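You operate a simulated robot arm through the tools that you are given. There is no shell and no other tool. Be economical: measure what you need, move in short steps, check, and stop when the job is done.

The job below is to be done with a simulated robot arm. You get a single attempt, and the scene is never put back.

Task
Change the level set's orange sensor for the white one and bring the signal back.
Fine: signal off first; zero once; the orange sensor stands on bench three; leave the knob. Set down upright: white sensor.

It is judged by the outcome, as a careful person would: the job done as asked, and still so three seconds after it is handed in. It fails if anything else is knocked over, pushed out of place, dropped, spilled or broken.

Robot
A 6-joint arm with a two-finger parallel gripper, fixed in place. Base frame: the origin is at the foot of the arm, x ahead of it, y to its left, z up; the work surface is at about z = 80. Units: cm, rad, N and s.
With the tool pointing down near the work surface it reaches from about 36 to 82 cm from the base axis. Its first joint turns from -2.897 to 2.897 rad. Payload 3.91 kg.
The tool frame sits at the grasp point between the pads (the TCP): z along the fingers, y along the line on which they close. The tips reach 3 cm beyond it. The gripper opens to 11 cm. The fingers are 2 cm wide and 1 cm thick; the gripper's body (4.8 by 11.2 cm) begins 5.5 cm behind the TCP.
Orientation is told as [roll, pitch, yaw] about the base's x, y, z axes, in that order, counted from this pose: with the fingers straight down and closing along the base's y, the tool's x points along the base's -x, its y along +y and its z along -z.

Tools
- The arm moves only by the tool apply_moves. Its argument "moves" is a list of rows, each an object of numbers (a shift or turn left out is 0, a gripper value left out holds the last): "dx", "dy", "dz": the shift along the tool's x, y, z in cm; "ax", "ay", "az": the turn, a rotation vector about the tool's x, y, z in degrees; "jaw": the finger opening in cm, from 0 to 11. In form: [{"dx": .., "dy": .., "dz": .., "ax": .., "ay": .., "az": .., "jaw": ..}, ...]. A call has 1 to 12 rows; each row shifts and turns the commanded pose from where the row before left it, along the tool's axes as they then stand. Rows are played at 5 a second. More than 5 cm and 0.15 rad between two rows, or a gripper value outside its range, and nothing of the call is played. Where a pose cannot be reached the arm comes as near as it can. A force on the tool above 90 N (or 10 N above the force at the start of the call, whichever is more), or a blocked arm, ends the call early, and 0.2 s more pass. Each finger travels about 4.5 cm/s and halts on what it meets, pressing with about 33 N; the grip force reading is that of the motor and also rises with nothing between the fingers. The clock runs only during rows and for 0.2 s after the last one: add rows that do not move to give the fingers time. The reply holds the time, the measured pose of the TCP, the force on the tool along the base axes, the opening and the grip force, in the units named above and with some noise, with the torque about the TCP (base axes, N m) and any sound that the robot's microphone picked up.
- Cameras (640 x 400 px; columns grow to the right, rows downward): "scene" is fixed at [4.98, -65.03, 154.47]; the picture's right is [0.98, -0.21, 0.00], its down [-0.08, -0.39, -0.92] and it looks along [0.19, 0.90, -0.40] (base axes); focal length 320 px, centre (320, 200). "wrist" rides on the gripper at [7.7, 0.7, -11.4] in the tool frame; the picture's right is [-0.09, 1.00, 0.00], its down [-0.80, -0.07, -0.59] and it looks along [-0.59, -0.05, 0.80] (tool axes); focal length 270 px, centre (320, 200).
- snapshot(camera): a new picture of that camera. It takes no simulated time.
- lift_body(by): slides the trunk up (or, below 0, down) by that many cm; the arm rides with it, the base frame stays. It gives what a move gives, with no picture.
- probe_pixels(camera, pixels): for up to 12 pixels [column, row] of the newest picture of that camera ("zoom" is the newest enlarged one), the place [x, y, z] in the base frame of the surface seen there, good to about 0.3 cm. It takes no simulated time.
- close_up(camera, box): a new picture of the part [left, top, right, bottom] of that camera's present view, enlarged. It takes no simulated time.
- close_job(): hands the job in; it is judged then, once.

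Keep the steps short. Do not move on a guess: measure, check each grasp and each placing, and mend mistakes. In all there are 80 turns and 54 pictures (those below and enlarged ones count). Leave the gripper open and the arm clear of the work at the hand-in unless told otherwise, and finish with a single line.

The tools are called after "Request:" as name(argument=value, ...) on one line, values as JSON. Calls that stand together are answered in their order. apply_moves: Moves the arm, as the interface text tells. Its arguments: {"type":"object","properties":{"moves":{"type":"array"}},"required":["moves"]} The other tools are called the same way: lift_body (by) slides the trunk up or down; snapshot (camera) takes a picture; probe_pixels (camera, pixels) gives the place of the surface under pixels of a picture; close_up (camera, box) takes an enlarged picture of a part of a camera's view; close_job () hands the job in.

At the start:

```text
time: 0.0
eef_pos: [33.38, 41.89, 109.48]
tcp_rot: [0.001, -0.001, 0.0]
ft_force: [0.5, 0.5, 0.1]
ft_torque: [-0.01, -0.01, 0.01]
finger_gap: 11.01
gripper_force: 0.1
trunk travel left (down, up): [-50.0, 11.0]
```

scene: 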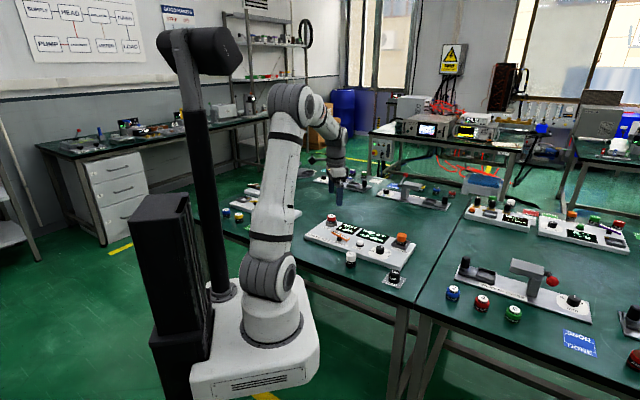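
wrist: 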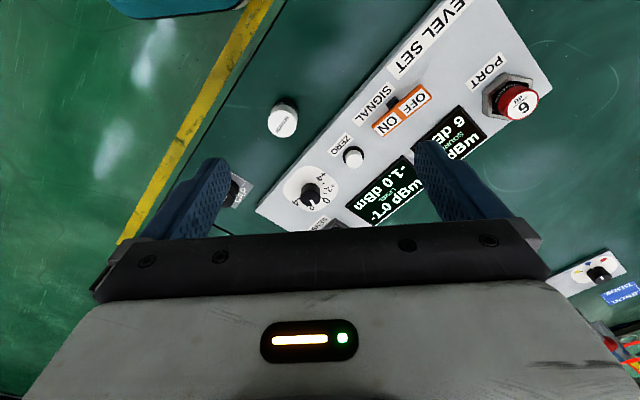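

I start by enlarging the scene around the level set and the rest of the bench to see what is where.

Request:
close_up(camera="scene", box=[290, 190, 450, 290])

Request:
close_up(camera="scene", box=[440, 190, 640, 360])

Request:
close_up(camera="scene", box=[220, 140, 460, 240])

Request:
close_up(camera="wrist", box=[220, 0, 600, 240])

```text
4.00 times, centred on (370, 240) of scene
```

zoom: 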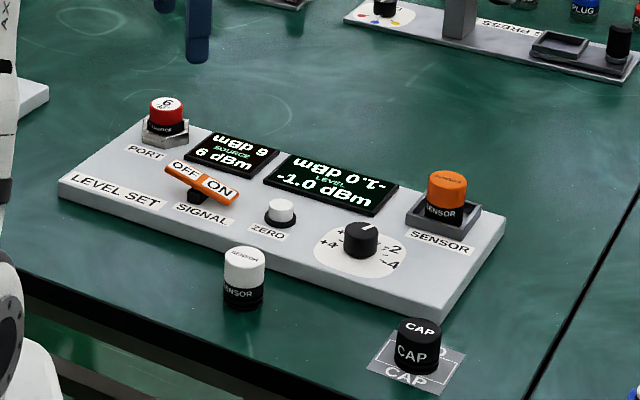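

```text
2.35 times, centred on (540, 275) of scene
```

zoom: 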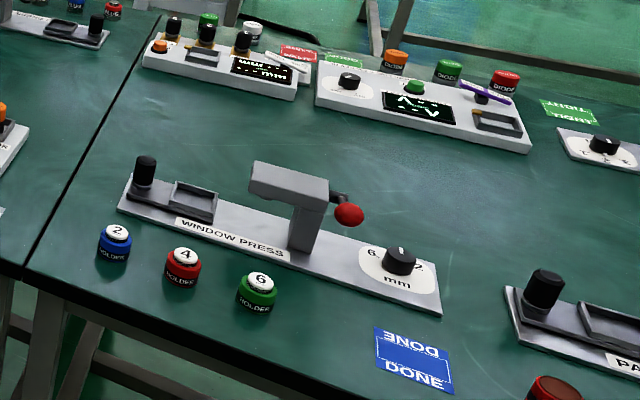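

```text
2.67 times, centred on (340, 190) of scene
```

zoom: 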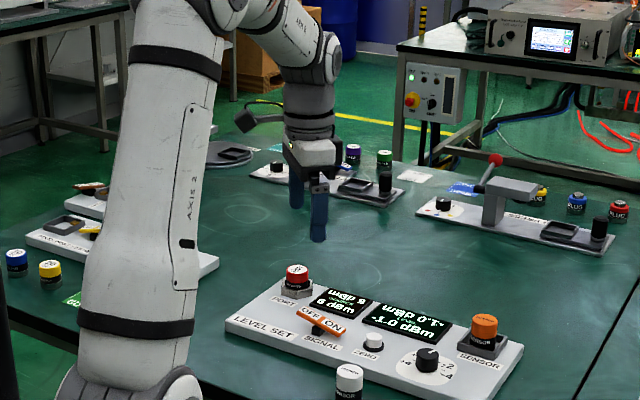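

```text
1.67 times, centred on (410, 120) of wrist
```

zoom: 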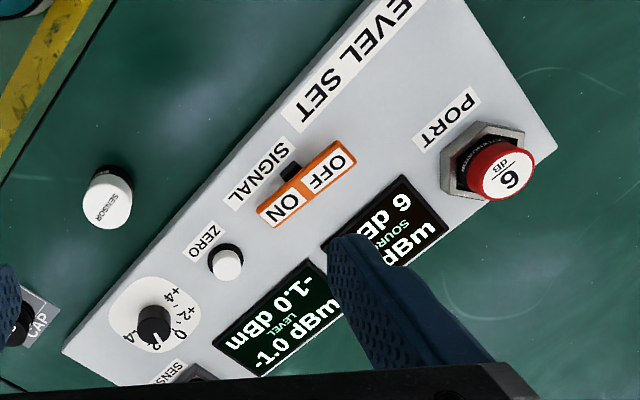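

The orange sensor sits in the tray at the right of the level set, the white one stands in front of it. Next I look for the label "bench three".

Request:
close_up(camera="scene", box=[0, 0, 240, 150])

Request:
close_up(camera="scene", box=[450, 180, 640, 300])

Request:
close_up(camera="scene", box=[340, 60, 640, 220])

Request:
close_up(camera="scene", box=[200, 140, 320, 240])

```text
2.67 times, centred on (120, 75) of scene
```

zoom: 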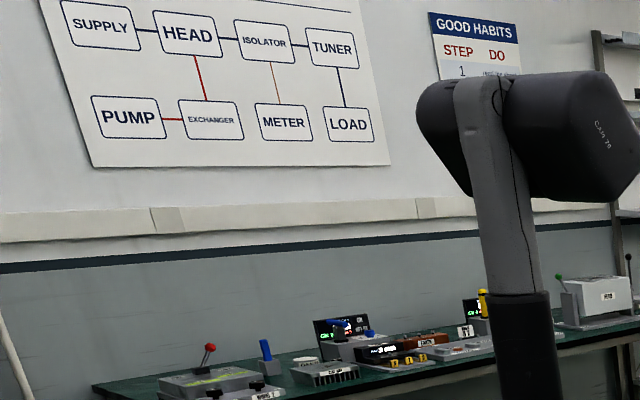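

```text
3.33 times, centred on (545, 240) of scene
```

zoom: 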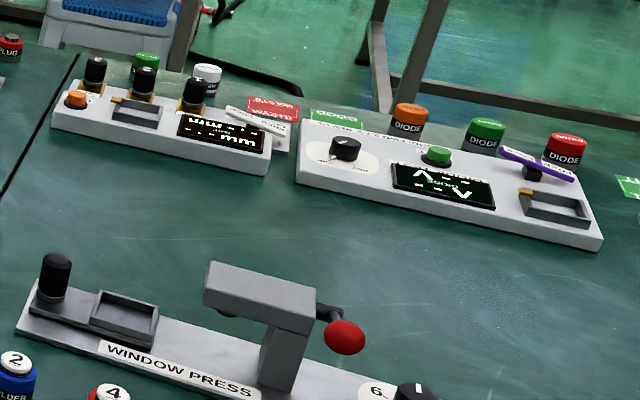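

```text
2.13 times, centred on (490, 140) of scene
```

zoom: 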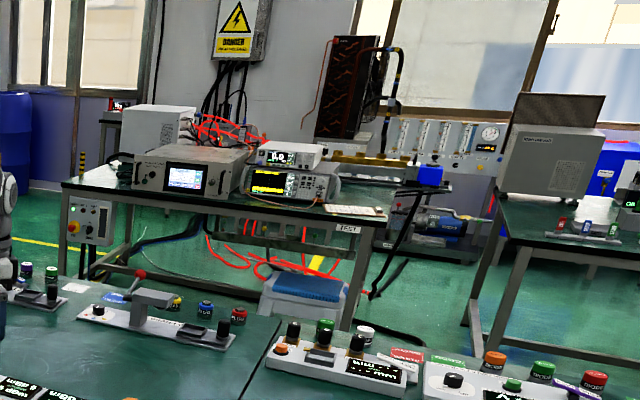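

```text
4.00 times, centred on (260, 190) of scene
```

zoom: 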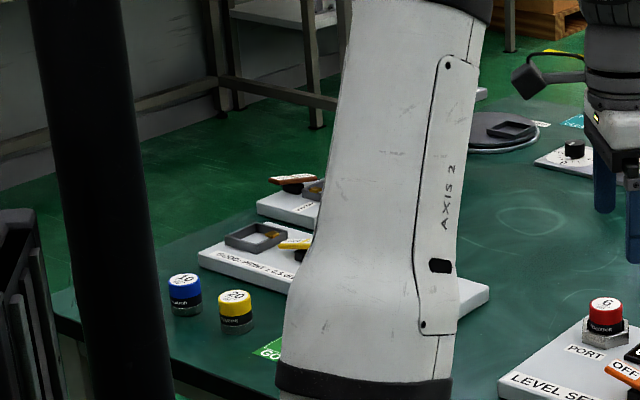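

Bench labels aren't visible yet; I enlarge the wall poster and the table edges tightly.

Request:
close_up(camera="scene", box=[155, 0, 215, 35])

Request:
close_up(camera="scene", box=[300, 160, 470, 220])

Request:
close_up(camera="scene", box=[540, 200, 640, 400])

```text
10.67 times, centred on (185, 18) of scene
```

zoom: 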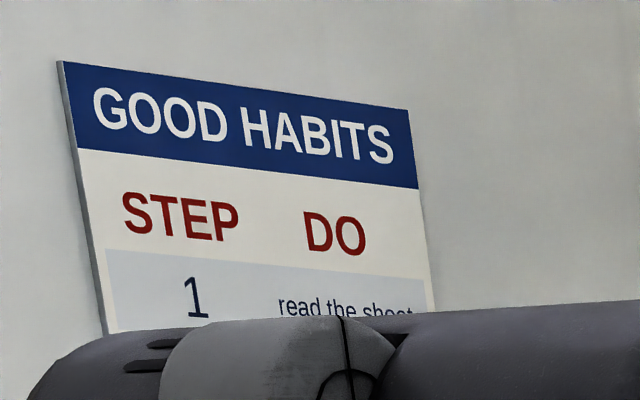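

```text
3.76 times, centred on (385, 190) of scene
```

zoom: 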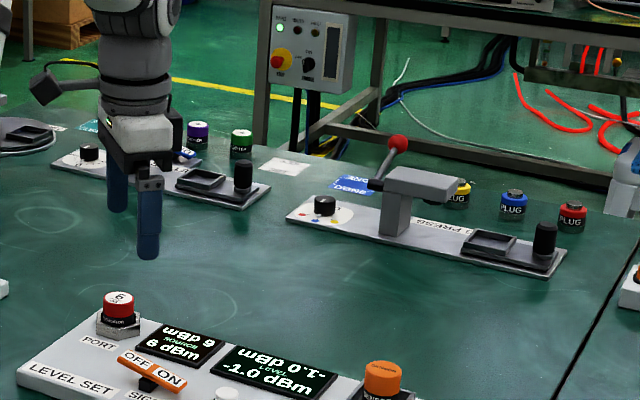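

```text
2.00 times, centred on (590, 300) of scene
```

zoom: 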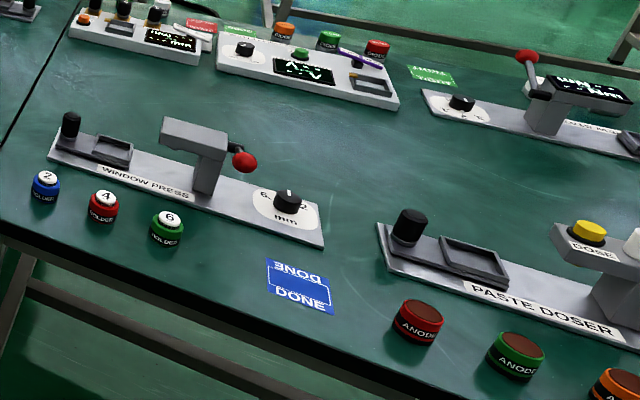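

I enlarge the pale mat at about (376,181), the teal one at about (320,170), and others.

Request:
close_up(camera="scene", box=[345, 165, 405, 200])

Request:
close_up(camera="scene", box=[296, 160, 346, 190])

Request:
close_up(camera="scene", box=[505, 195, 565, 230])

```text
10.67 times, centred on (375, 182) of scene
```

zoom: 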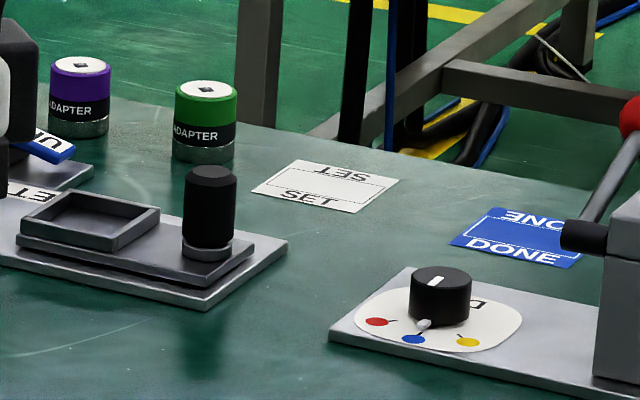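

```text
12.80 times, centred on (321, 175) of scene
```

zoom: 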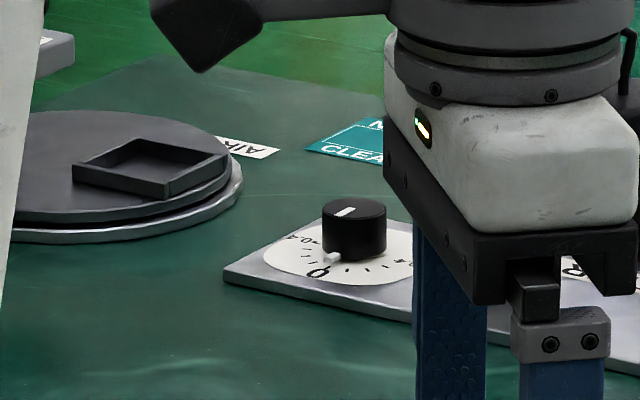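

```text
10.67 times, centred on (535, 212) of scene
```

zoom: 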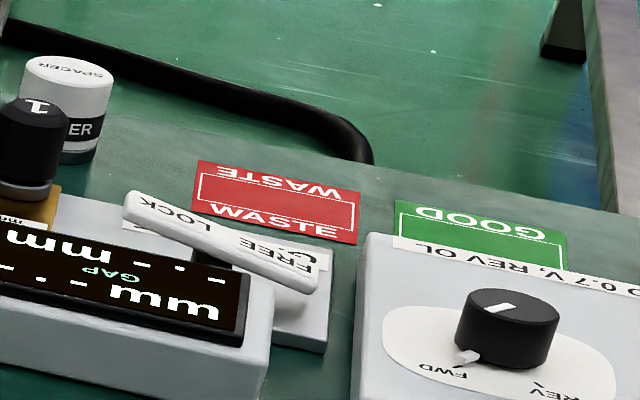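

No bench numbers yet. I enlarge the bench edges and legs nearest, and probe key points of the level set.

Request:
close_up(camera="scene", box=[290, 250, 530, 400])

Request:
close_up(camera="scene", box=[310, 210, 430, 290])

```text
2.67 times, centred on (410, 325) of scene
```

zoom: 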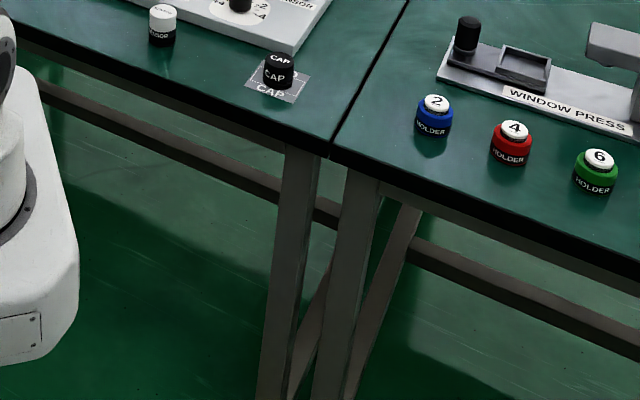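

```text
5.00 times, centred on (370, 250) of scene
```

zoom: 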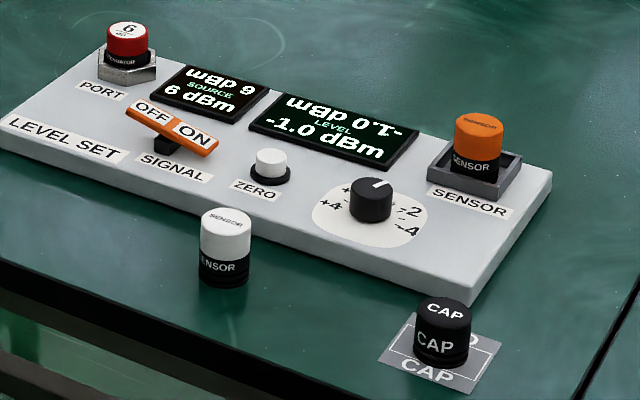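

Now measuring: pixels of this zoom for the toggle, zero button, knob, sensor orange, tray, white sensor, cap, panel.

Request:
probe_pixels(camera="zoom", pixels=[[478, 122], [475, 165], [433, 180], [517, 157], [225, 217], [222, 275], [270, 158], [145, 108], [195, 135], [372, 185], [445, 310], [128, 30]])

Request:
probe_pixels(camera="zoom", pixels=[[30, 150], [470, 298], [550, 172], [130, 22], [400, 365], [590, 350], [100, 300], [170, 152], [270, 178], [480, 200], [600, 50], [330, 30]])

Request:
snapshot(camera="scene")

```text
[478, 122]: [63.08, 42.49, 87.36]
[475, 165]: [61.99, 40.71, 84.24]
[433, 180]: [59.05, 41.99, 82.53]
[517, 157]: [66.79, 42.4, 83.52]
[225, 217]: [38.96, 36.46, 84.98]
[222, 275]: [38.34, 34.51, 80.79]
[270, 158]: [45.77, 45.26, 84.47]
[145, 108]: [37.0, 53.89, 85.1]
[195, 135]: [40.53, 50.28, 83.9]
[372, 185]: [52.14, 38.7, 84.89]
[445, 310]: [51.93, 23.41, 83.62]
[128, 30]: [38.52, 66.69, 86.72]
```

```text
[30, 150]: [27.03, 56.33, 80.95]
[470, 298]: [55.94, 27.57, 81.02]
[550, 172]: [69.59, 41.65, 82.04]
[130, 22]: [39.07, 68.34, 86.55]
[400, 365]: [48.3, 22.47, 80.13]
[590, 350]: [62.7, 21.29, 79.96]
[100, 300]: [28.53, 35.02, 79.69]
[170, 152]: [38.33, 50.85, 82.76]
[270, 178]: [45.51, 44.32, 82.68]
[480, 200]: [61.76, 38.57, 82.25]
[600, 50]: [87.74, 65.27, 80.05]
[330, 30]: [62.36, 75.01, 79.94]
```

```text
35 pictures are left
```

scene: 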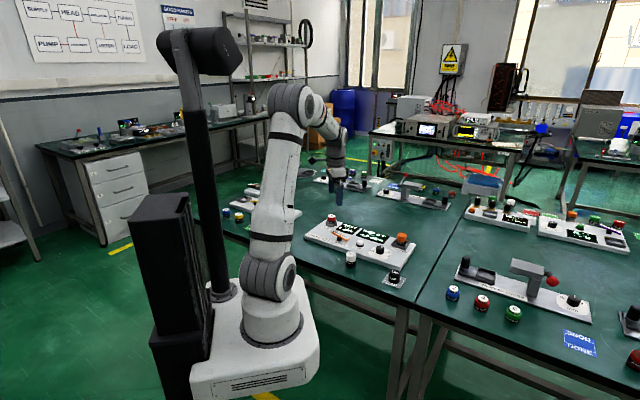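

I check the label on the far table edge at about (503,147) and the left back table, which may hold bench numbers.

Request:
close_up(camera="scene", box=[470, 125, 550, 175])

Request:
close_up(camera="scene", box=[560, 80, 640, 220])

```text
8.00 times, centred on (510, 150) of scene
```

zoom: 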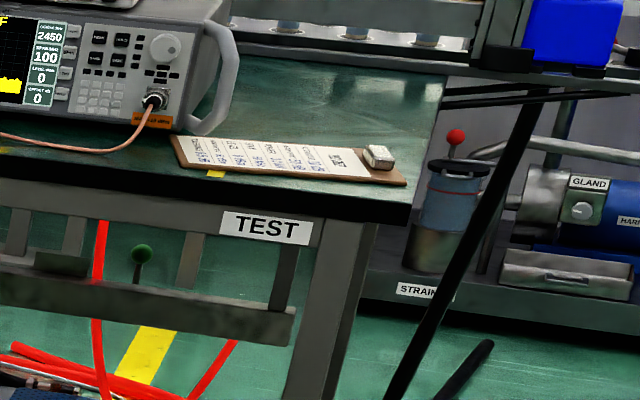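

```text
2.86 times, centred on (600, 150) of scene
```

zoom: 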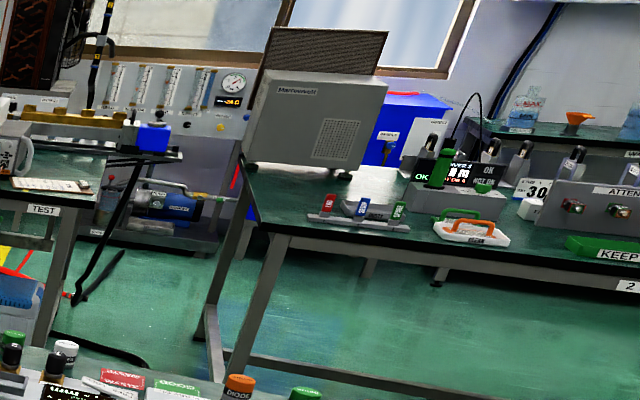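

A table at the right carries a label "2" at about (630,197→ zoom (627,287)). I look closely there, and at the left table.

Request:
close_up(camera="scene", box=[590, 150, 640, 200])

Request:
close_up(camera="scene", box=[30, 95, 280, 250])

Request:
snapshot(camera="wrist")

```text
8.00 times, centred on (615, 175) of scene
```

zoom: 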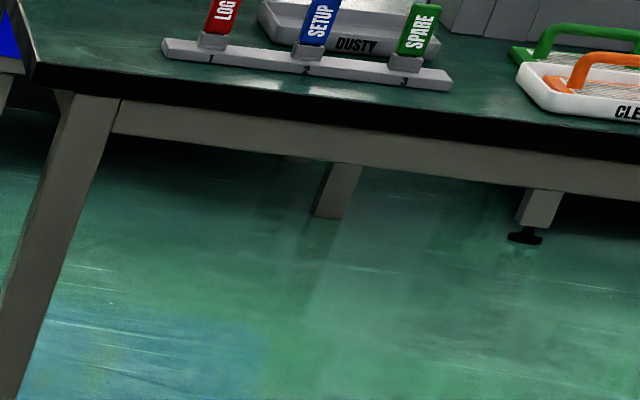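

```text
2.56 times, centred on (155, 172) of scene
```

zoom: 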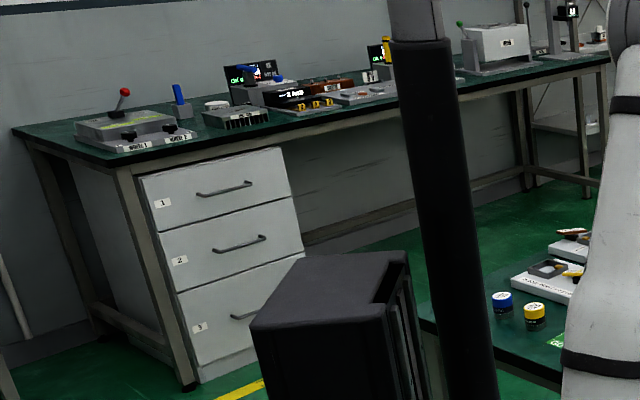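

```text
30 pictures are left
```

wrist: 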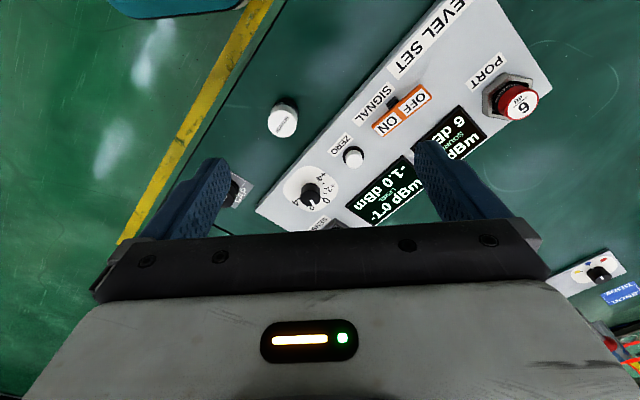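

No bench number near the arm so far. I'll go on with the switch and look again when the arm has moved. I probe on the wrist picture: OFF plate (413,103), ON plate (390,122), zero button (353,156), white sensor (282,117), knob (310,194), cap (235,190).

Request:
probe_pixels(camera="wrist", pixels=[[413, 103], [425, 93], [390, 122], [379, 130], [353, 156], [284, 120], [282, 108], [310, 192], [523, 103], [500, 100], [440, 60], [600, 240]])

Request:
close_up(camera="wrist", box=[330, 60, 450, 180])

```text
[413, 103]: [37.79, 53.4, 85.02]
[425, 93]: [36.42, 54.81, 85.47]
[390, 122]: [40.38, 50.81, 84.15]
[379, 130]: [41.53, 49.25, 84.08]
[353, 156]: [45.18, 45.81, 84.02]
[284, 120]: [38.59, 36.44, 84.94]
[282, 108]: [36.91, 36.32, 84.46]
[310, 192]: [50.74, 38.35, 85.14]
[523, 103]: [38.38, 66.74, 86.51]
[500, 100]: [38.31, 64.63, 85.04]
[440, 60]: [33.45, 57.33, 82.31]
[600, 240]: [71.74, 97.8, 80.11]
```

```text
3.33 times, centred on (390, 120) of wrist
```

zoom: 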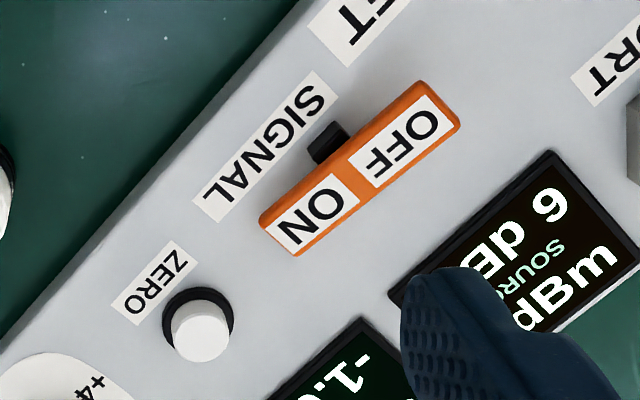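

The switch's OFF end (raised) is at about (37.0, 54.3, 85); the panel runs at -47°. I close the jaw, go above the OFF end and turn the tool 43° to align with the panel.

Request:
apply_moves(moves=[{"dx": -1.2, "dy": 4.13, "dz": 2, "jaw": 0}, {"dx": -1.2, "dy": 4.13, "dz": 2}, {"dx": -1.2, "dy": 4.13, "dz": 2}, {"az": -7.2}, {"az": -7.2}, {"az": -7.2}, {"az": -7.2}, {"az": -7.2}, {"az": -7}, {}, {}])

Request:
snapshot(camera="wrist")

```text
time: 2.4
eef_pos: [36.89, 54.1, 103.55]
tcp_rot: [0.0, -0.001, 0.752]
ft_force: [0.0, 0.9, -0.9]
ft_torque: [0.02, -0.02, 0.03]
finger_gap: 0.0
gripper_force: 32.9
trunk travel left (down, up): [-50.0, 11.0]
```

```text
28 pictures are left
```

wrist: 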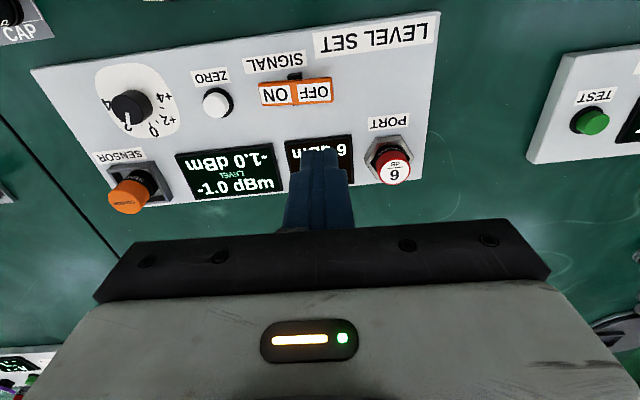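

Aligned; the tip is above OFF. I go down to just above the plate (tip ≈ 86.3).

Request:
apply_moves(moves=[{"dz": 4.7}, {"dz": 4.7}, {"dz": 4.7}, {}, {}])

Request:
close_up(camera="wrist", box=[160, 40, 480, 240])

```text
time: 3.6
eef_pos: [36.93, 54.08, 89.49]
tcp_rot: [0.001, -0.001, 0.748]
ft_force: [-0.7, -0.1, 0.8]
ft_torque: [0.02, 0.0, 0.0]
finger_gap: 0.0
gripper_force: 33.1
trunk travel left (down, up): [-50.0, 11.0]
```

```text
2.00 times, centred on (320, 140) of wrist
```

zoom: 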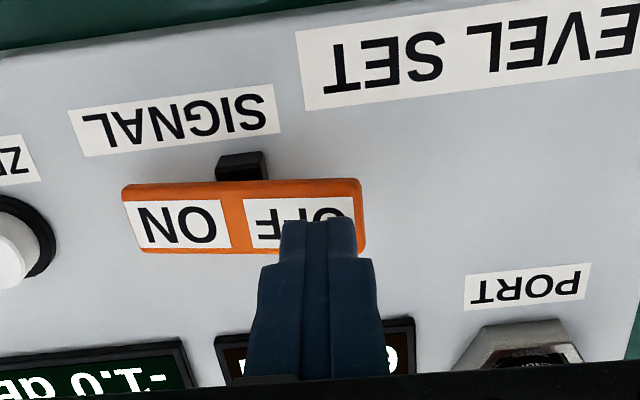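

Centred over OFF. Now I press down in small steps, watching force and sound.

Request:
apply_moves(moves=[{"dz": 0.6}, {"dz": 0.5}, {"dz": 0.4}, {"dz": 0.4}, {"dz": 0.4}, {}])

Request:
close_up(camera="wrist", box=[160, 40, 480, 240])

```text
time: 5.0
eef_pos: [36.93, 54.18, 87.13]
tcp_rot: [-0.001, -0.001, 0.752]
ft_force: [-2.2, 3.6, 3.8]
ft_torque: [0.08, 0.04, 0.04]
finger_gap: 0.0
gripper_force: 32.8
trunk travel left (down, up): [-50.0, 11.0]
```

```text
2.00 times, centred on (320, 140) of wrist
```

zoom: 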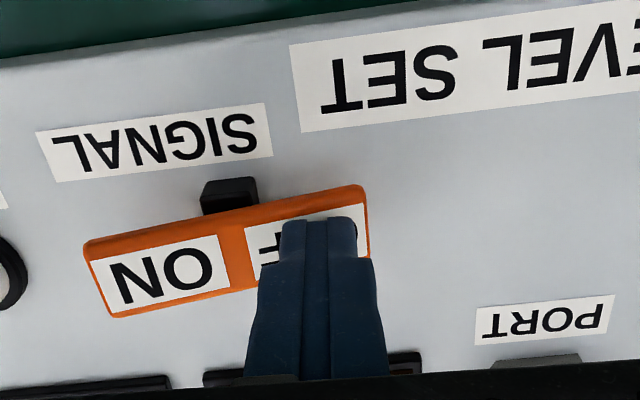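

The lever is turning (ON end rising), no click heard yet. I press a little further.

Request:
apply_moves(moves=[{"dz": 0.3}, {"dz": 0.3}, {"dz": 0.2}, {}])

```text
time: 6.0
eef_pos: [36.89, 54.06, 87.08]
tcp_rot: [0.003, -0.014, 0.751]
ft_force: [-4.0, 0.1, 63.4]
ft_torque: [-0.51, -0.27, -0.06]
finger_gap: 0.0
gripper_force: 32.8
trunk travel left (down, up): [-50.0, 11.0]
```

The switch is at its stop (63 N). I lift straight off and read the display.

Request:
apply_moves(moves=[{"dz": -1}, {"dz": -4.5}, {"dz": -4.5}, {"dz": -4.5}, {}])

Request:
snapshot(camera="wrist")

Request:
close_up(camera="scene", box=[310, 210, 430, 290])

```text
time: 7.2
eef_pos: [37.2, 54.39, 100.66]
tcp_rot: [0.0, -0.001, 0.749]
ft_force: [0.6, -0.4, 0.3]
ft_torque: [0.01, 0.05, -0.02]
finger_gap: 0.03
gripper_force: 32.6
trunk travel left (down, up): [-50.0, 11.0]
```

```text
25 pictures are left
```

wrist: 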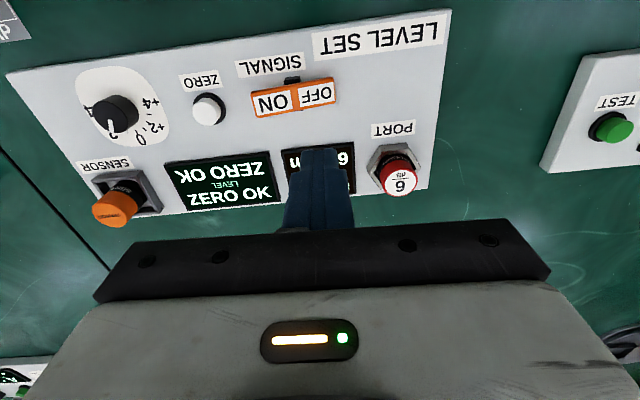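

```text
5.00 times, centred on (370, 250) of scene
```

zoom: 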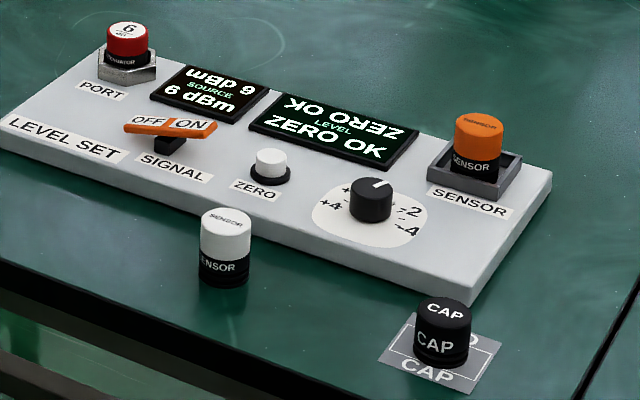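

Signal is off; the meter reads "ZERO OK". The knob is untouched. Next I go above the orange sensor at about (62.6, 42.3) with the jaw opened to 7.

Request:
apply_moves(moves=[{"dx": -1.48, "dy": -3.74, "jaw": 7}, {"dx": -1.48, "dy": -3.74}, {"dx": -1.48, "dy": -3.74}, {"dx": -1.48, "dy": -3.74}, {"dx": -1.48, "dy": -3.74}, {"dx": -1.48, "dy": -3.74}, {"dx": -1.48, "dy": -3.74}, {}, {}])

Request:
snapshot(camera="wrist")

```text
time: 9.2
eef_pos: [62.63, 42.02, 100.78]
tcp_rot: [0.001, 0.0, 0.751]
ft_force: [0.6, 0.1, 0.0]
ft_torque: [-0.01, 0.01, 0.0]
finger_gap: 6.98
gripper_force: 0.1
trunk travel left (down, up): [-50.0, 11.0]
```

```text
23 pictures are left
```

wrist: 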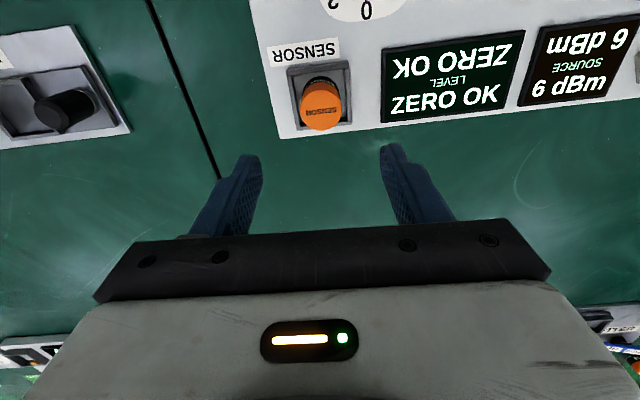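

The orange sensor's top is at about (321,108). I probe its top, its edges and the tray.

Request:
probe_pixels(camera="wrist", pixels=[[321, 111], [304, 110], [340, 108], [322, 126], [320, 97], [292, 72], [346, 66], [292, 128], [350, 120], [318, 74], [230, 100], [330, 85]])

Request:
close_up(camera="wrist", box=[260, 20, 380, 140])

```text
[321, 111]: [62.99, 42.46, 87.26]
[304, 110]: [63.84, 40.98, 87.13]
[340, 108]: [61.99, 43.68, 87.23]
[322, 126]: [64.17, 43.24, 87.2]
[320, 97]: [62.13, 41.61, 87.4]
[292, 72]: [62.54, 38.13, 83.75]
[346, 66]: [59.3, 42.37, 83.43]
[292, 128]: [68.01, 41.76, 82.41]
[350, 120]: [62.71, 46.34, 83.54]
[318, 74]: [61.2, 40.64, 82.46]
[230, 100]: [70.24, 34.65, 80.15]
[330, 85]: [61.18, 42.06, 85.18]
```

```text
3.33 times, centred on (320, 80) of wrist
```

zoom: 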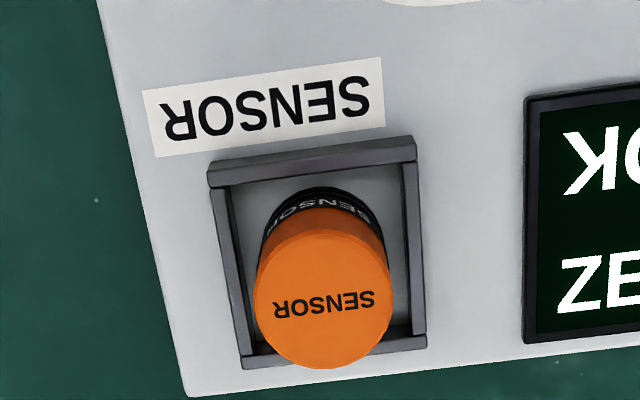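

Sensor centre ≈ (62.95, 42.4), top 87.3, tray rim ≈ 83.6. I shift slightly and go down until the tips are at 84.3, above the rim.

Request:
apply_moves(moves=[{"dx": -0.49, "dy": 0.09, "dz": 3}, {"dz": 4}, {"dz": 4}, {"dz": 2.5}, {}, {}])

Request:
snapshot(camera="wrist")

```text
time: 10.6
eef_pos: [62.86, 42.51, 87.34]
tcp_rot: [0.0, 0.0, 0.749]
ft_force: [0.7, 0.0, -0.6]
ft_torque: [-0.01, 0.01, -0.02]
finger_gap: 6.98
gripper_force: 0.0
trunk travel left (down, up): [-50.0, 11.0]
```

```text
21 pictures are left
```

wrist: 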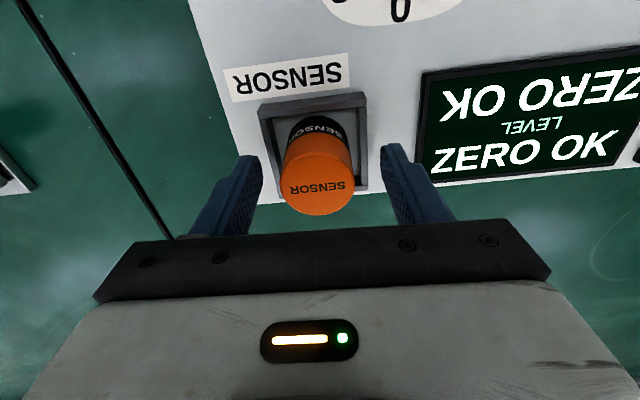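

The sensor stands between the fingers, tips clear of the rim. I close and lift slightly.

Request:
apply_moves(moves=[{"jaw": 2}, {"jaw": 2}, {"jaw": 2}, {"jaw": 2}, {"jaw": 2}])

Request:
apply_moves(moves=[{"dz": -1}, {"dz": -3}, {"dz": -4}, {"dz": -4}, {"dz": -4}, {}])

Request:
snapshot(camera="wrist")

```text
time: 11.8
eef_pos: [62.77, 42.5, 87.35]
tcp_rot: [0.0, -0.002, 0.75]
ft_force: [-0.3, 0.1, 0.4]
ft_torque: [0.03, 0.01, -0.01]
finger_gap: 3.9
gripper_force: 33.3
trunk travel left (down, up): [-50.0, 11.0]
```

```text
time: 13.2
eef_pos: [62.52, 42.45, 103.12]
tcp_rot: [0.0, -0.001, 0.75]
ft_force: [0.8, 0.1, -0.3]
ft_torque: [-0.01, 0.01, -0.01]
finger_gap: 2.01
gripper_force: 0.1
trunk travel left (down, up): [-50.0, 11.0]
```

```text
20 pictures are left
```

wrist: 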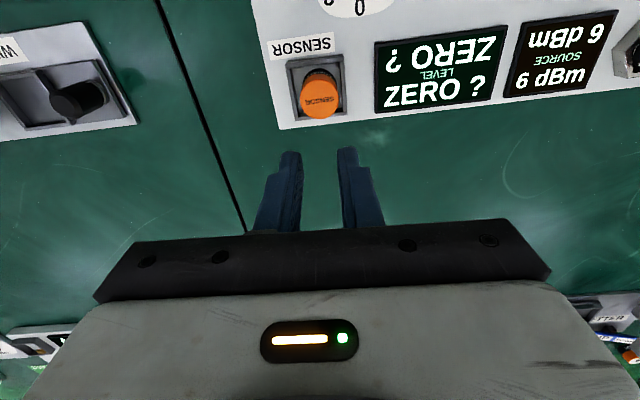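

The sensor slipped out and stayed in the tray; the meter now asks "ZERO ?". I check how it stands.

Request:
close_up(camera="wrist", box=[260, 40, 380, 140])

Request:
probe_pixels(camera="wrist", pixels=[[320, 99], [304, 98], [337, 98], [321, 114], [318, 84], [292, 62], [343, 57], [348, 108]])

```text
4.00 times, centred on (320, 90) of wrist
```

zoom: 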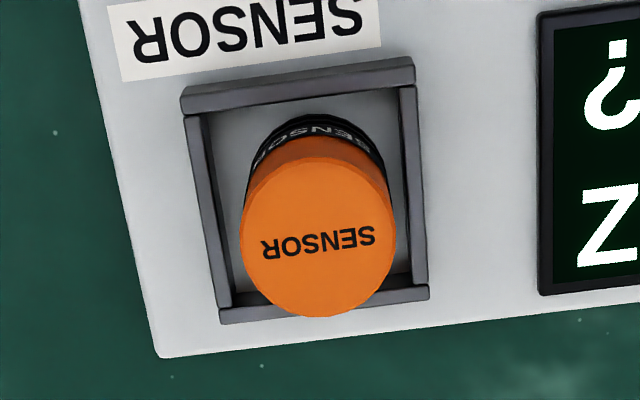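

```text
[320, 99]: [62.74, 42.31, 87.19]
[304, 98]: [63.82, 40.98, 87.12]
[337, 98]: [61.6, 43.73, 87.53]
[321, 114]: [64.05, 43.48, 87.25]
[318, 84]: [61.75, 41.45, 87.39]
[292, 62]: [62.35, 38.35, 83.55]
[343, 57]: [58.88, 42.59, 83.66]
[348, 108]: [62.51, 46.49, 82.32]
```

It stands upright, centre still ≈ (62.8, 42.4). I open again, go a bit lower (tips ≈ 84.0) and will lift slowly.

Request:
apply_moves(moves=[{"jaw": 6.5}, {"jaw": 6.5}, {"jaw": 6.5}, {"dz": 4}, {"dz": 4}, {"dz": 4}, {"dz": 3.0}, {"dz": 1.1}, {}, {}])

Request:
apply_moves(moves=[{"jaw": 0}, {"jaw": 0}, {"jaw": 0}, {"jaw": 0}, {"jaw": 0}, {"jaw": 0}])

Request:
apply_moves(moves=[{"dz": -0.2}, {"dz": -0.2}, {"dz": -0.3}, {"dz": -0.3}, {}])

```text
time: 15.4
eef_pos: [62.8, 42.47, 87.0]
tcp_rot: [0.0, 0.0, 0.751]
ft_force: [-0.4, 0.7, 0.1]
ft_torque: [0.02, -0.03, 0.03]
finger_gap: 6.51
gripper_force: 0.1
trunk travel left (down, up): [-50.0, 11.0]
```

```text
time: 16.8
eef_pos: [62.84, 42.34, 87.12]
tcp_rot: [-0.001, 0.0, 0.751]
ft_force: [0.8, -0.6, 0.4]
ft_torque: [-0.04, -0.02, 0.0]
finger_gap: 3.87
gripper_force: 33.1
trunk travel left (down, up): [-50.0, 11.0]
```

```text
time: 18.0
eef_pos: [62.76, 42.37, 88.15]
tcp_rot: [0.0, 0.0, 0.752]
ft_force: [-0.6, -0.5, -1.5]
ft_torque: [0.03, 0.01, 0.0]
finger_gap: 3.89
gripper_force: 33.0
trunk travel left (down, up): [-50.0, 11.0]
```

Gap 3.89 and grip force hold; I look whether the sensor came up.

Request:
close_up(camera="wrist", box=[180, 40, 460, 240])

```text
2.00 times, centred on (320, 140) of wrist
```

zoom: 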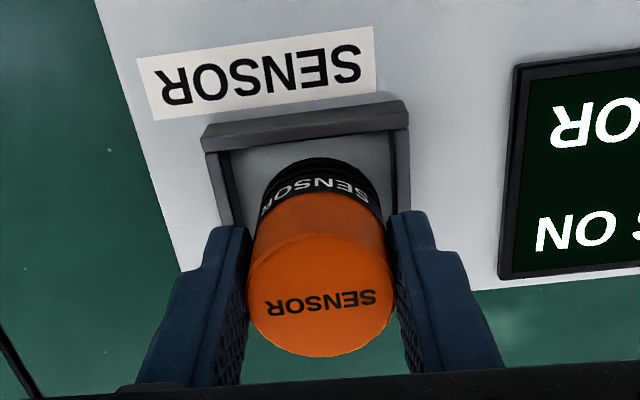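

The meter shows "NO SENSOR"; the sensor is lifted and upright. I continue lifting gently to clear height.

Request:
apply_moves(moves=[{"dz": -0.3}, {"dz": -0.5}, {"dz": -0.7}, {"dz": -0.9}, {"dz": -1}, {"dz": -1}, {"dz": -1}, {"dz": -0.8}, {"dz": -0.6}, {"dz": -0.4}, {"dz": -0.2}, {}])

Request:
close_up(camera="scene", box=[310, 200, 430, 280])

```text
time: 20.6
eef_pos: [62.75, 42.57, 95.47]
tcp_rot: [0.0, 0.0, 0.751]
ft_force: [0.7, -0.3, -1.5]
ft_torque: [-0.01, 0.0, 0.01]
finger_gap: 3.88
gripper_force: 33.4
trunk travel left (down, up): [-50.0, 11.0]
```

```text
5.00 times, centred on (370, 240) of scene
```

zoom: 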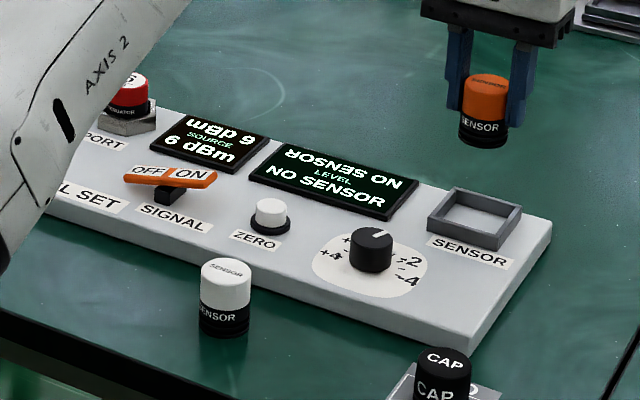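

Held firmly. I carry it smoothly to a free spot on the bench left of the white sensor, (31, 43.5).

Request:
apply_moves(moves=[{"dx": 0.43, "dy": 0.42}, {"dx": 0.85, "dy": 0.84}, {"dx": 1.28, "dy": 1.26}, {"dx": 1.57, "dy": 1.55}, {"dx": 1.57, "dy": 1.55}, {"dx": 1.57, "dy": 1.55}, {"dx": 1.57, "dy": 1.55}, {"dx": 1.57, "dy": 1.55}, {"dx": 1.57, "dy": 1.55}, {"dx": 1.28, "dy": 1.26}, {"dx": 0.85, "dy": 0.84}, {"dx": 0.43, "dy": 0.42}])

Request:
apply_moves(moves=[{"dx": 0.43, "dy": 0.42}, {"dx": 0.85, "dy": 0.84}, {"dx": 1.28, "dy": 1.26}, {"dx": 1.28, "dy": 1.26}, {"dx": 1.28, "dy": 1.26}, {"dx": 1.28, "dy": 1.26}, {"dx": 0.85, "dy": 0.84}, {"dx": 0.8, "dy": 0.8}, {}, {}])

Request:
snapshot(camera="wrist")

```text
time: 23.2
eef_pos: [42.38, 42.96, 95.55]
tcp_rot: [0.0, 0.0, 0.749]
ft_force: [0.6, 0.4, -1.1]
ft_torque: [0.0, 0.0, 0.0]
finger_gap: 3.91
gripper_force: 32.8
trunk travel left (down, up): [-50.0, 11.0]
```

```text
time: 25.4
eef_pos: [30.96, 43.37, 95.56]
tcp_rot: [0.0, 0.001, 0.751]
ft_force: [0.2, 0.0, -0.9]
ft_torque: [0.03, -0.03, 0.0]
finger_gap: 3.88
gripper_force: 33.3
trunk travel left (down, up): [-50.0, 11.0]
```

```text
16 pictures are left
```

wrist: 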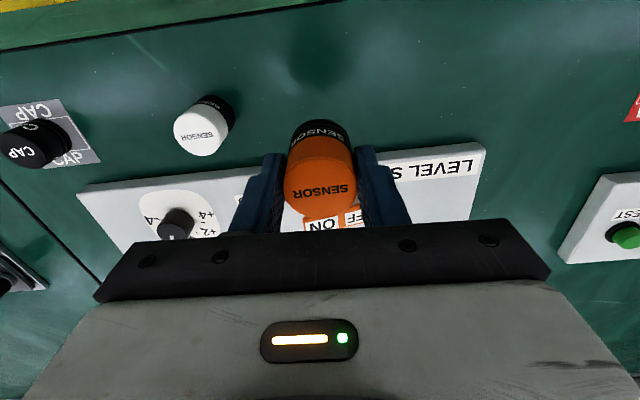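

I check the spot: probing bench edge, panel edge, white sensor and cap in this picture.

Request:
probe_pixels(camera="wrist", pixels=[[200, 33], [430, 8], [420, 150], [205, 128], [215, 112], [420, 80], [320, 55], [625, 120], [40, 140]])

```text
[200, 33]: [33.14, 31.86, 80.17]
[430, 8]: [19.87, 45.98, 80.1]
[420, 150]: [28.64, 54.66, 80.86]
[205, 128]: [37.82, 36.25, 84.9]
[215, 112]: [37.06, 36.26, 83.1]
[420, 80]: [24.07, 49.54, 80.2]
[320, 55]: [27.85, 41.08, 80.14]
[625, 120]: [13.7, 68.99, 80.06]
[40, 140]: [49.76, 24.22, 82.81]
```

Spot is free, 6 cm from both the edge and the panel. I lower: the base should touch at TCP ≈ 84.9.

Request:
apply_moves(moves=[{"dz": 0.4}, {"dz": 0.8}, {"dz": 1.2}, {"dz": 1.6}, {"dz": 1.8}, {"dz": 1.6}, {"dz": 1.2}, {"dz": 0.8}, {"dz": 0.5}, {"dz": 0.3}, {"dz": 0.2}, {}])

Request:
apply_moves(moves=[{"dz": 0.1}, {"dz": 0.1}, {"dz": 0.1}, {}])

```text
time: 28.0
eef_pos: [31.01, 43.43, 85.04]
tcp_rot: [-0.001, 0.0, 0.751]
ft_force: [-0.1, 0.7, -1.1]
ft_torque: [0.0, 0.0, -0.03]
finger_gap: 3.89
gripper_force: 33.1
trunk travel left (down, up): [-50.0, 11.0]
```

```text
time: 29.0
eef_pos: [31.16, 43.26, 84.99]
tcp_rot: [0.001, -0.001, 0.751]
ft_force: [1.1, -2.0, 7.8]
ft_torque: [-0.18, -0.04, 0.01]
finger_gap: 3.9
gripper_force: 33.4
trunk travel left (down, up): [-50.0, 11.0]
```

Contact (7.8 N). I open the jaw fully enough and rise straight up.

Request:
apply_moves(moves=[{"dz": -0.1, "jaw": 6}, {"jaw": 6}, {"jaw": 6}, {"jaw": 6}, {"dz": -2}, {"dz": -4}, {"dz": -4}, {"dz": -3}, {}])

Request:
snapshot(camera="wrist")

```text
time: 31.0
eef_pos: [30.84, 43.49, 98.03]
tcp_rot: [0.0, 0.0, 0.751]
ft_force: [-0.2, 0.3, 0.0]
ft_torque: [-0.01, -0.01, 0.0]
finger_gap: 6.01
gripper_force: 0.0
trunk travel left (down, up): [-50.0, 11.0]
```

```text
15 pictures are left
```

wrist: 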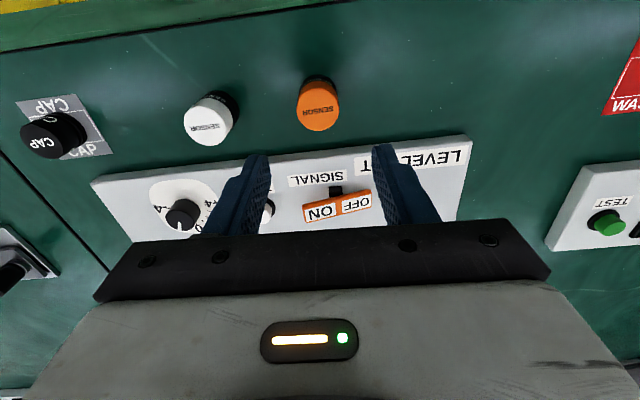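

Orange stands upright on the bench. Now I measure the white sensor's top at around (206,124).

Request:
probe_pixels(camera="wrist", pixels=[[206, 125], [185, 124], [231, 124], [208, 141], [205, 107], [319, 110]])

```text
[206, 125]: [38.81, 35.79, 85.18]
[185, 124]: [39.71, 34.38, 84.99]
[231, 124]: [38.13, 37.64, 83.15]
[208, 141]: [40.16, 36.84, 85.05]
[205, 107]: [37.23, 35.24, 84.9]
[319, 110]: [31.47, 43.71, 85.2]
```

White centre ≈ (38.7, 36.0). I go over it and down to TCP ≈ 84.9, the same grasp height as with the orange one.

Request:
apply_moves(moves=[{"dx": -0.21, "dy": -3.62}, {"dx": -0.21, "dy": -3.62}, {"dx": -0.21, "dy": -3.61}, {}, {"dz": 4}, {"dz": 2.5}, {}])

Request:
snapshot(camera="wrist")

```text
time: 32.6
eef_pos: [38.7, 35.84, 91.39]
tcp_rot: [0.001, 0.0, 0.751]
ft_force: [-0.5, -0.1, 0.7]
ft_torque: [-0.03, 0.02, 0.05]
finger_gap: 6.02
gripper_force: 0.0
trunk travel left (down, up): [-50.0, 11.0]
```

```text
14 pictures are left
```

wrist: 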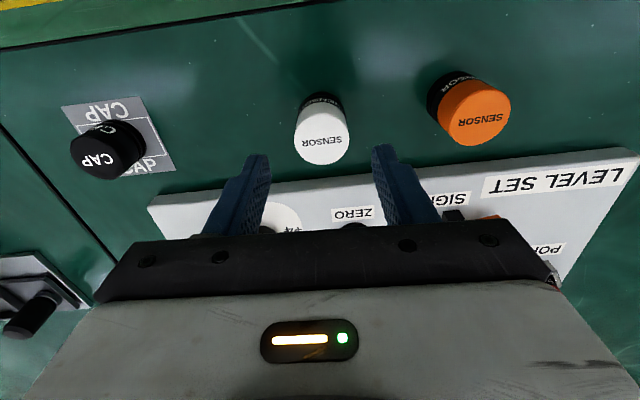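

Well centred. I lower 6.4 cm more and close.

Request:
apply_moves(moves=[{"dz": 2.5}, {"dz": 2.5}, {"dz": 1.45}, {}, {}])

Request:
apply_moves(moves=[{"jaw": 0}, {"jaw": 0}, {"jaw": 0}, {"jaw": 0}, {"jaw": 0}, {"jaw": 0}])

Request:
apply_moves(moves=[{"dz": -0.2}, {"dz": -0.3}, {"dz": -0.5}, {"dz": -0.7}, {"dz": -0.9}, {"dz": -1.1}, {"dz": -1.2}, {"dz": -1.2}, {"dz": -1.2}, {"dz": -1.1}, {"dz": -0.9}, {"dz": -0.6}])

Request:
snapshot(camera="wrist")

```text
time: 33.8
eef_pos: [38.73, 35.82, 84.86]
tcp_rot: [0.0, 0.002, 0.75]
ft_force: [0.0, -0.9, -0.9]
ft_torque: [-0.02, 0.03, -0.05]
finger_gap: 6.01
gripper_force: 0.0
trunk travel left (down, up): [-50.0, 11.0]
```

```text
time: 35.2
eef_pos: [38.74, 35.9, 84.96]
tcp_rot: [0.0, 0.001, 0.751]
ft_force: [-0.5, 0.1, -0.5]
ft_torque: [0.04, 0.03, 0.01]
finger_gap: 3.89
gripper_force: 32.8
trunk travel left (down, up): [-50.0, 11.0]
```

```text
time: 37.8
eef_pos: [38.93, 35.83, 94.8]
tcp_rot: [0.002, 0.0, 0.75]
ft_force: [0.1, -0.4, -1.3]
ft_torque: [0.0, 0.02, -0.02]
finger_gap: 3.89
gripper_force: 33.3
trunk travel left (down, up): [-50.0, 11.0]
```

```text
13 pictures are left
```

wrist: 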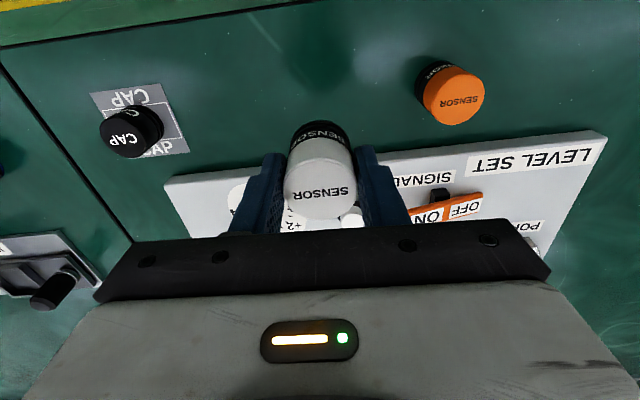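

Held firmly. I carry it over to the tray at (62.7, 42.3).

Request:
apply_moves(moves=[{"dx": -0.53, "dy": -0.28}, {"dx": -1.06, "dy": -0.56}, {"dx": -1.59, "dy": -0.84}, {"dx": -1.945, "dy": -1.03}, {"dx": -1.945, "dy": -1.03}, {"dx": -1.945, "dy": -1.03}, {"dx": -1.945, "dy": -1.03}, {"dx": -1.945, "dy": -1.03}, {"dx": -1.945, "dy": -1.03}, {"dx": -1.59, "dy": -0.84}, {"dx": -1.06, "dy": -0.56}, {"dx": -0.53, "dy": -0.28}])

Request:
apply_moves(moves=[{"dx": -0.53, "dy": -0.28}, {"dx": -0.88, "dy": -0.47}, {"dx": -1.06, "dy": -0.56}, {"dx": -0.88, "dy": -0.47}, {"dx": -0.53, "dy": -0.28}, {}, {"dz": 0.5}, {"dz": 1}, {"dz": 1}, {"dz": 0.5}, {}, {}])

Request:
snapshot(camera="wrist")

```text
time: 40.4
eef_pos: [58.71, 41.18, 94.93]
tcp_rot: [-0.002, 0.001, 0.751]
ft_force: [-0.5, 0.0, -1.4]
ft_torque: [-0.01, 0.02, 0.03]
finger_gap: 3.92
gripper_force: 33.0
trunk travel left (down, up): [-50.0, 11.0]
```

```text
time: 43.0
eef_pos: [62.91, 42.3, 91.82]
tcp_rot: [0.001, 0.001, 0.75]
ft_force: [0.0, 0.1, -1.0]
ft_torque: [0.02, -0.02, -0.02]
finger_gap: 3.89
gripper_force: 33.1
trunk travel left (down, up): [-50.0, 11.0]
```

```text
12 pictures are left
```

wrist: 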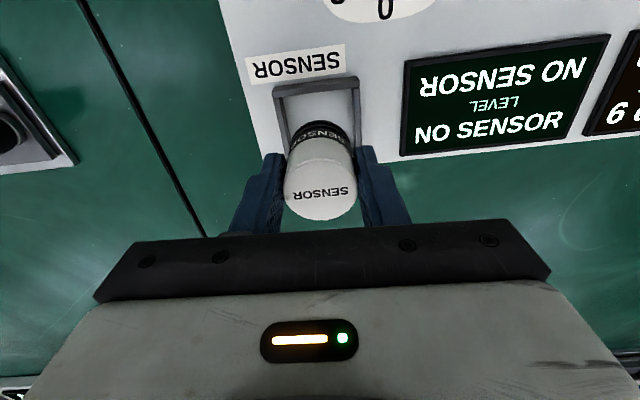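

Over the tray. I lower slowly to contact (expected TCP ≈ 87.1).

Request:
apply_moves(moves=[{"dz": 0.4}, {"dz": 0.8}, {"dz": 1}, {"dz": 0.9}, {"dz": 0.6}, {"dz": 0.4}, {"dz": 0.2}, {"dz": 0.2}, {}])

Request:
apply_moves(moves=[{"dz": 0.1}, {"dz": 0.1}, {}])

Request:
close_up(camera="wrist", box=[180, 40, 460, 240])

```text
time: 45.0
eef_pos: [62.66, 42.31, 87.38]
tcp_rot: [0.001, 0.0, 0.752]
ft_force: [-1.1, -0.5, -1.8]
ft_torque: [-0.02, -0.03, 0.01]
finger_gap: 3.89
gripper_force: 33.1
trunk travel left (down, up): [-50.0, 11.0]
```

```text
time: 45.8
eef_pos: [62.79, 42.41, 87.28]
tcp_rot: [0.001, 0.0, 0.75]
ft_force: [-0.1, 0.1, -1.4]
ft_torque: [0.0, -0.01, 0.01]
finger_gap: 3.89
gripper_force: 32.6
trunk travel left (down, up): [-50.0, 11.0]
```

```text
2.00 times, centred on (320, 140) of wrist
```

zoom: 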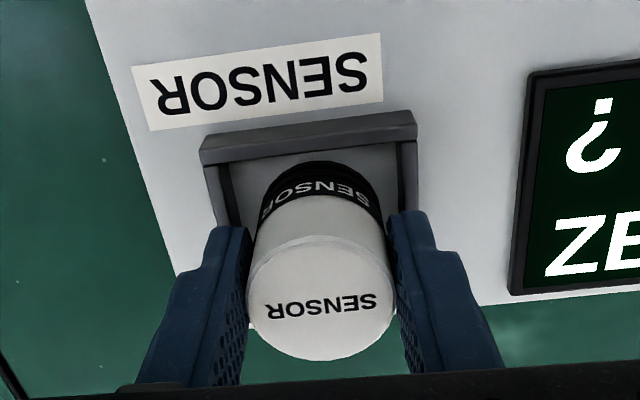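

The meter already sees it ("ZERO ?"). No contact yet; I lower in 1 mm steps.

Request:
apply_moves(moves=[{"dz": 0.1}, {"dz": 0.1}, {"dz": 0.1}, {}])

```text
time: 46.8
eef_pos: [62.82, 42.27, 87.12]
tcp_rot: [0.0, -0.005, 0.751]
ft_force: [3.3, 0.5, 8.8]
ft_torque: [-0.01, 0.0, -0.01]
finger_gap: 3.9
gripper_force: 32.6
trunk travel left (down, up): [-50.0, 11.0]
```

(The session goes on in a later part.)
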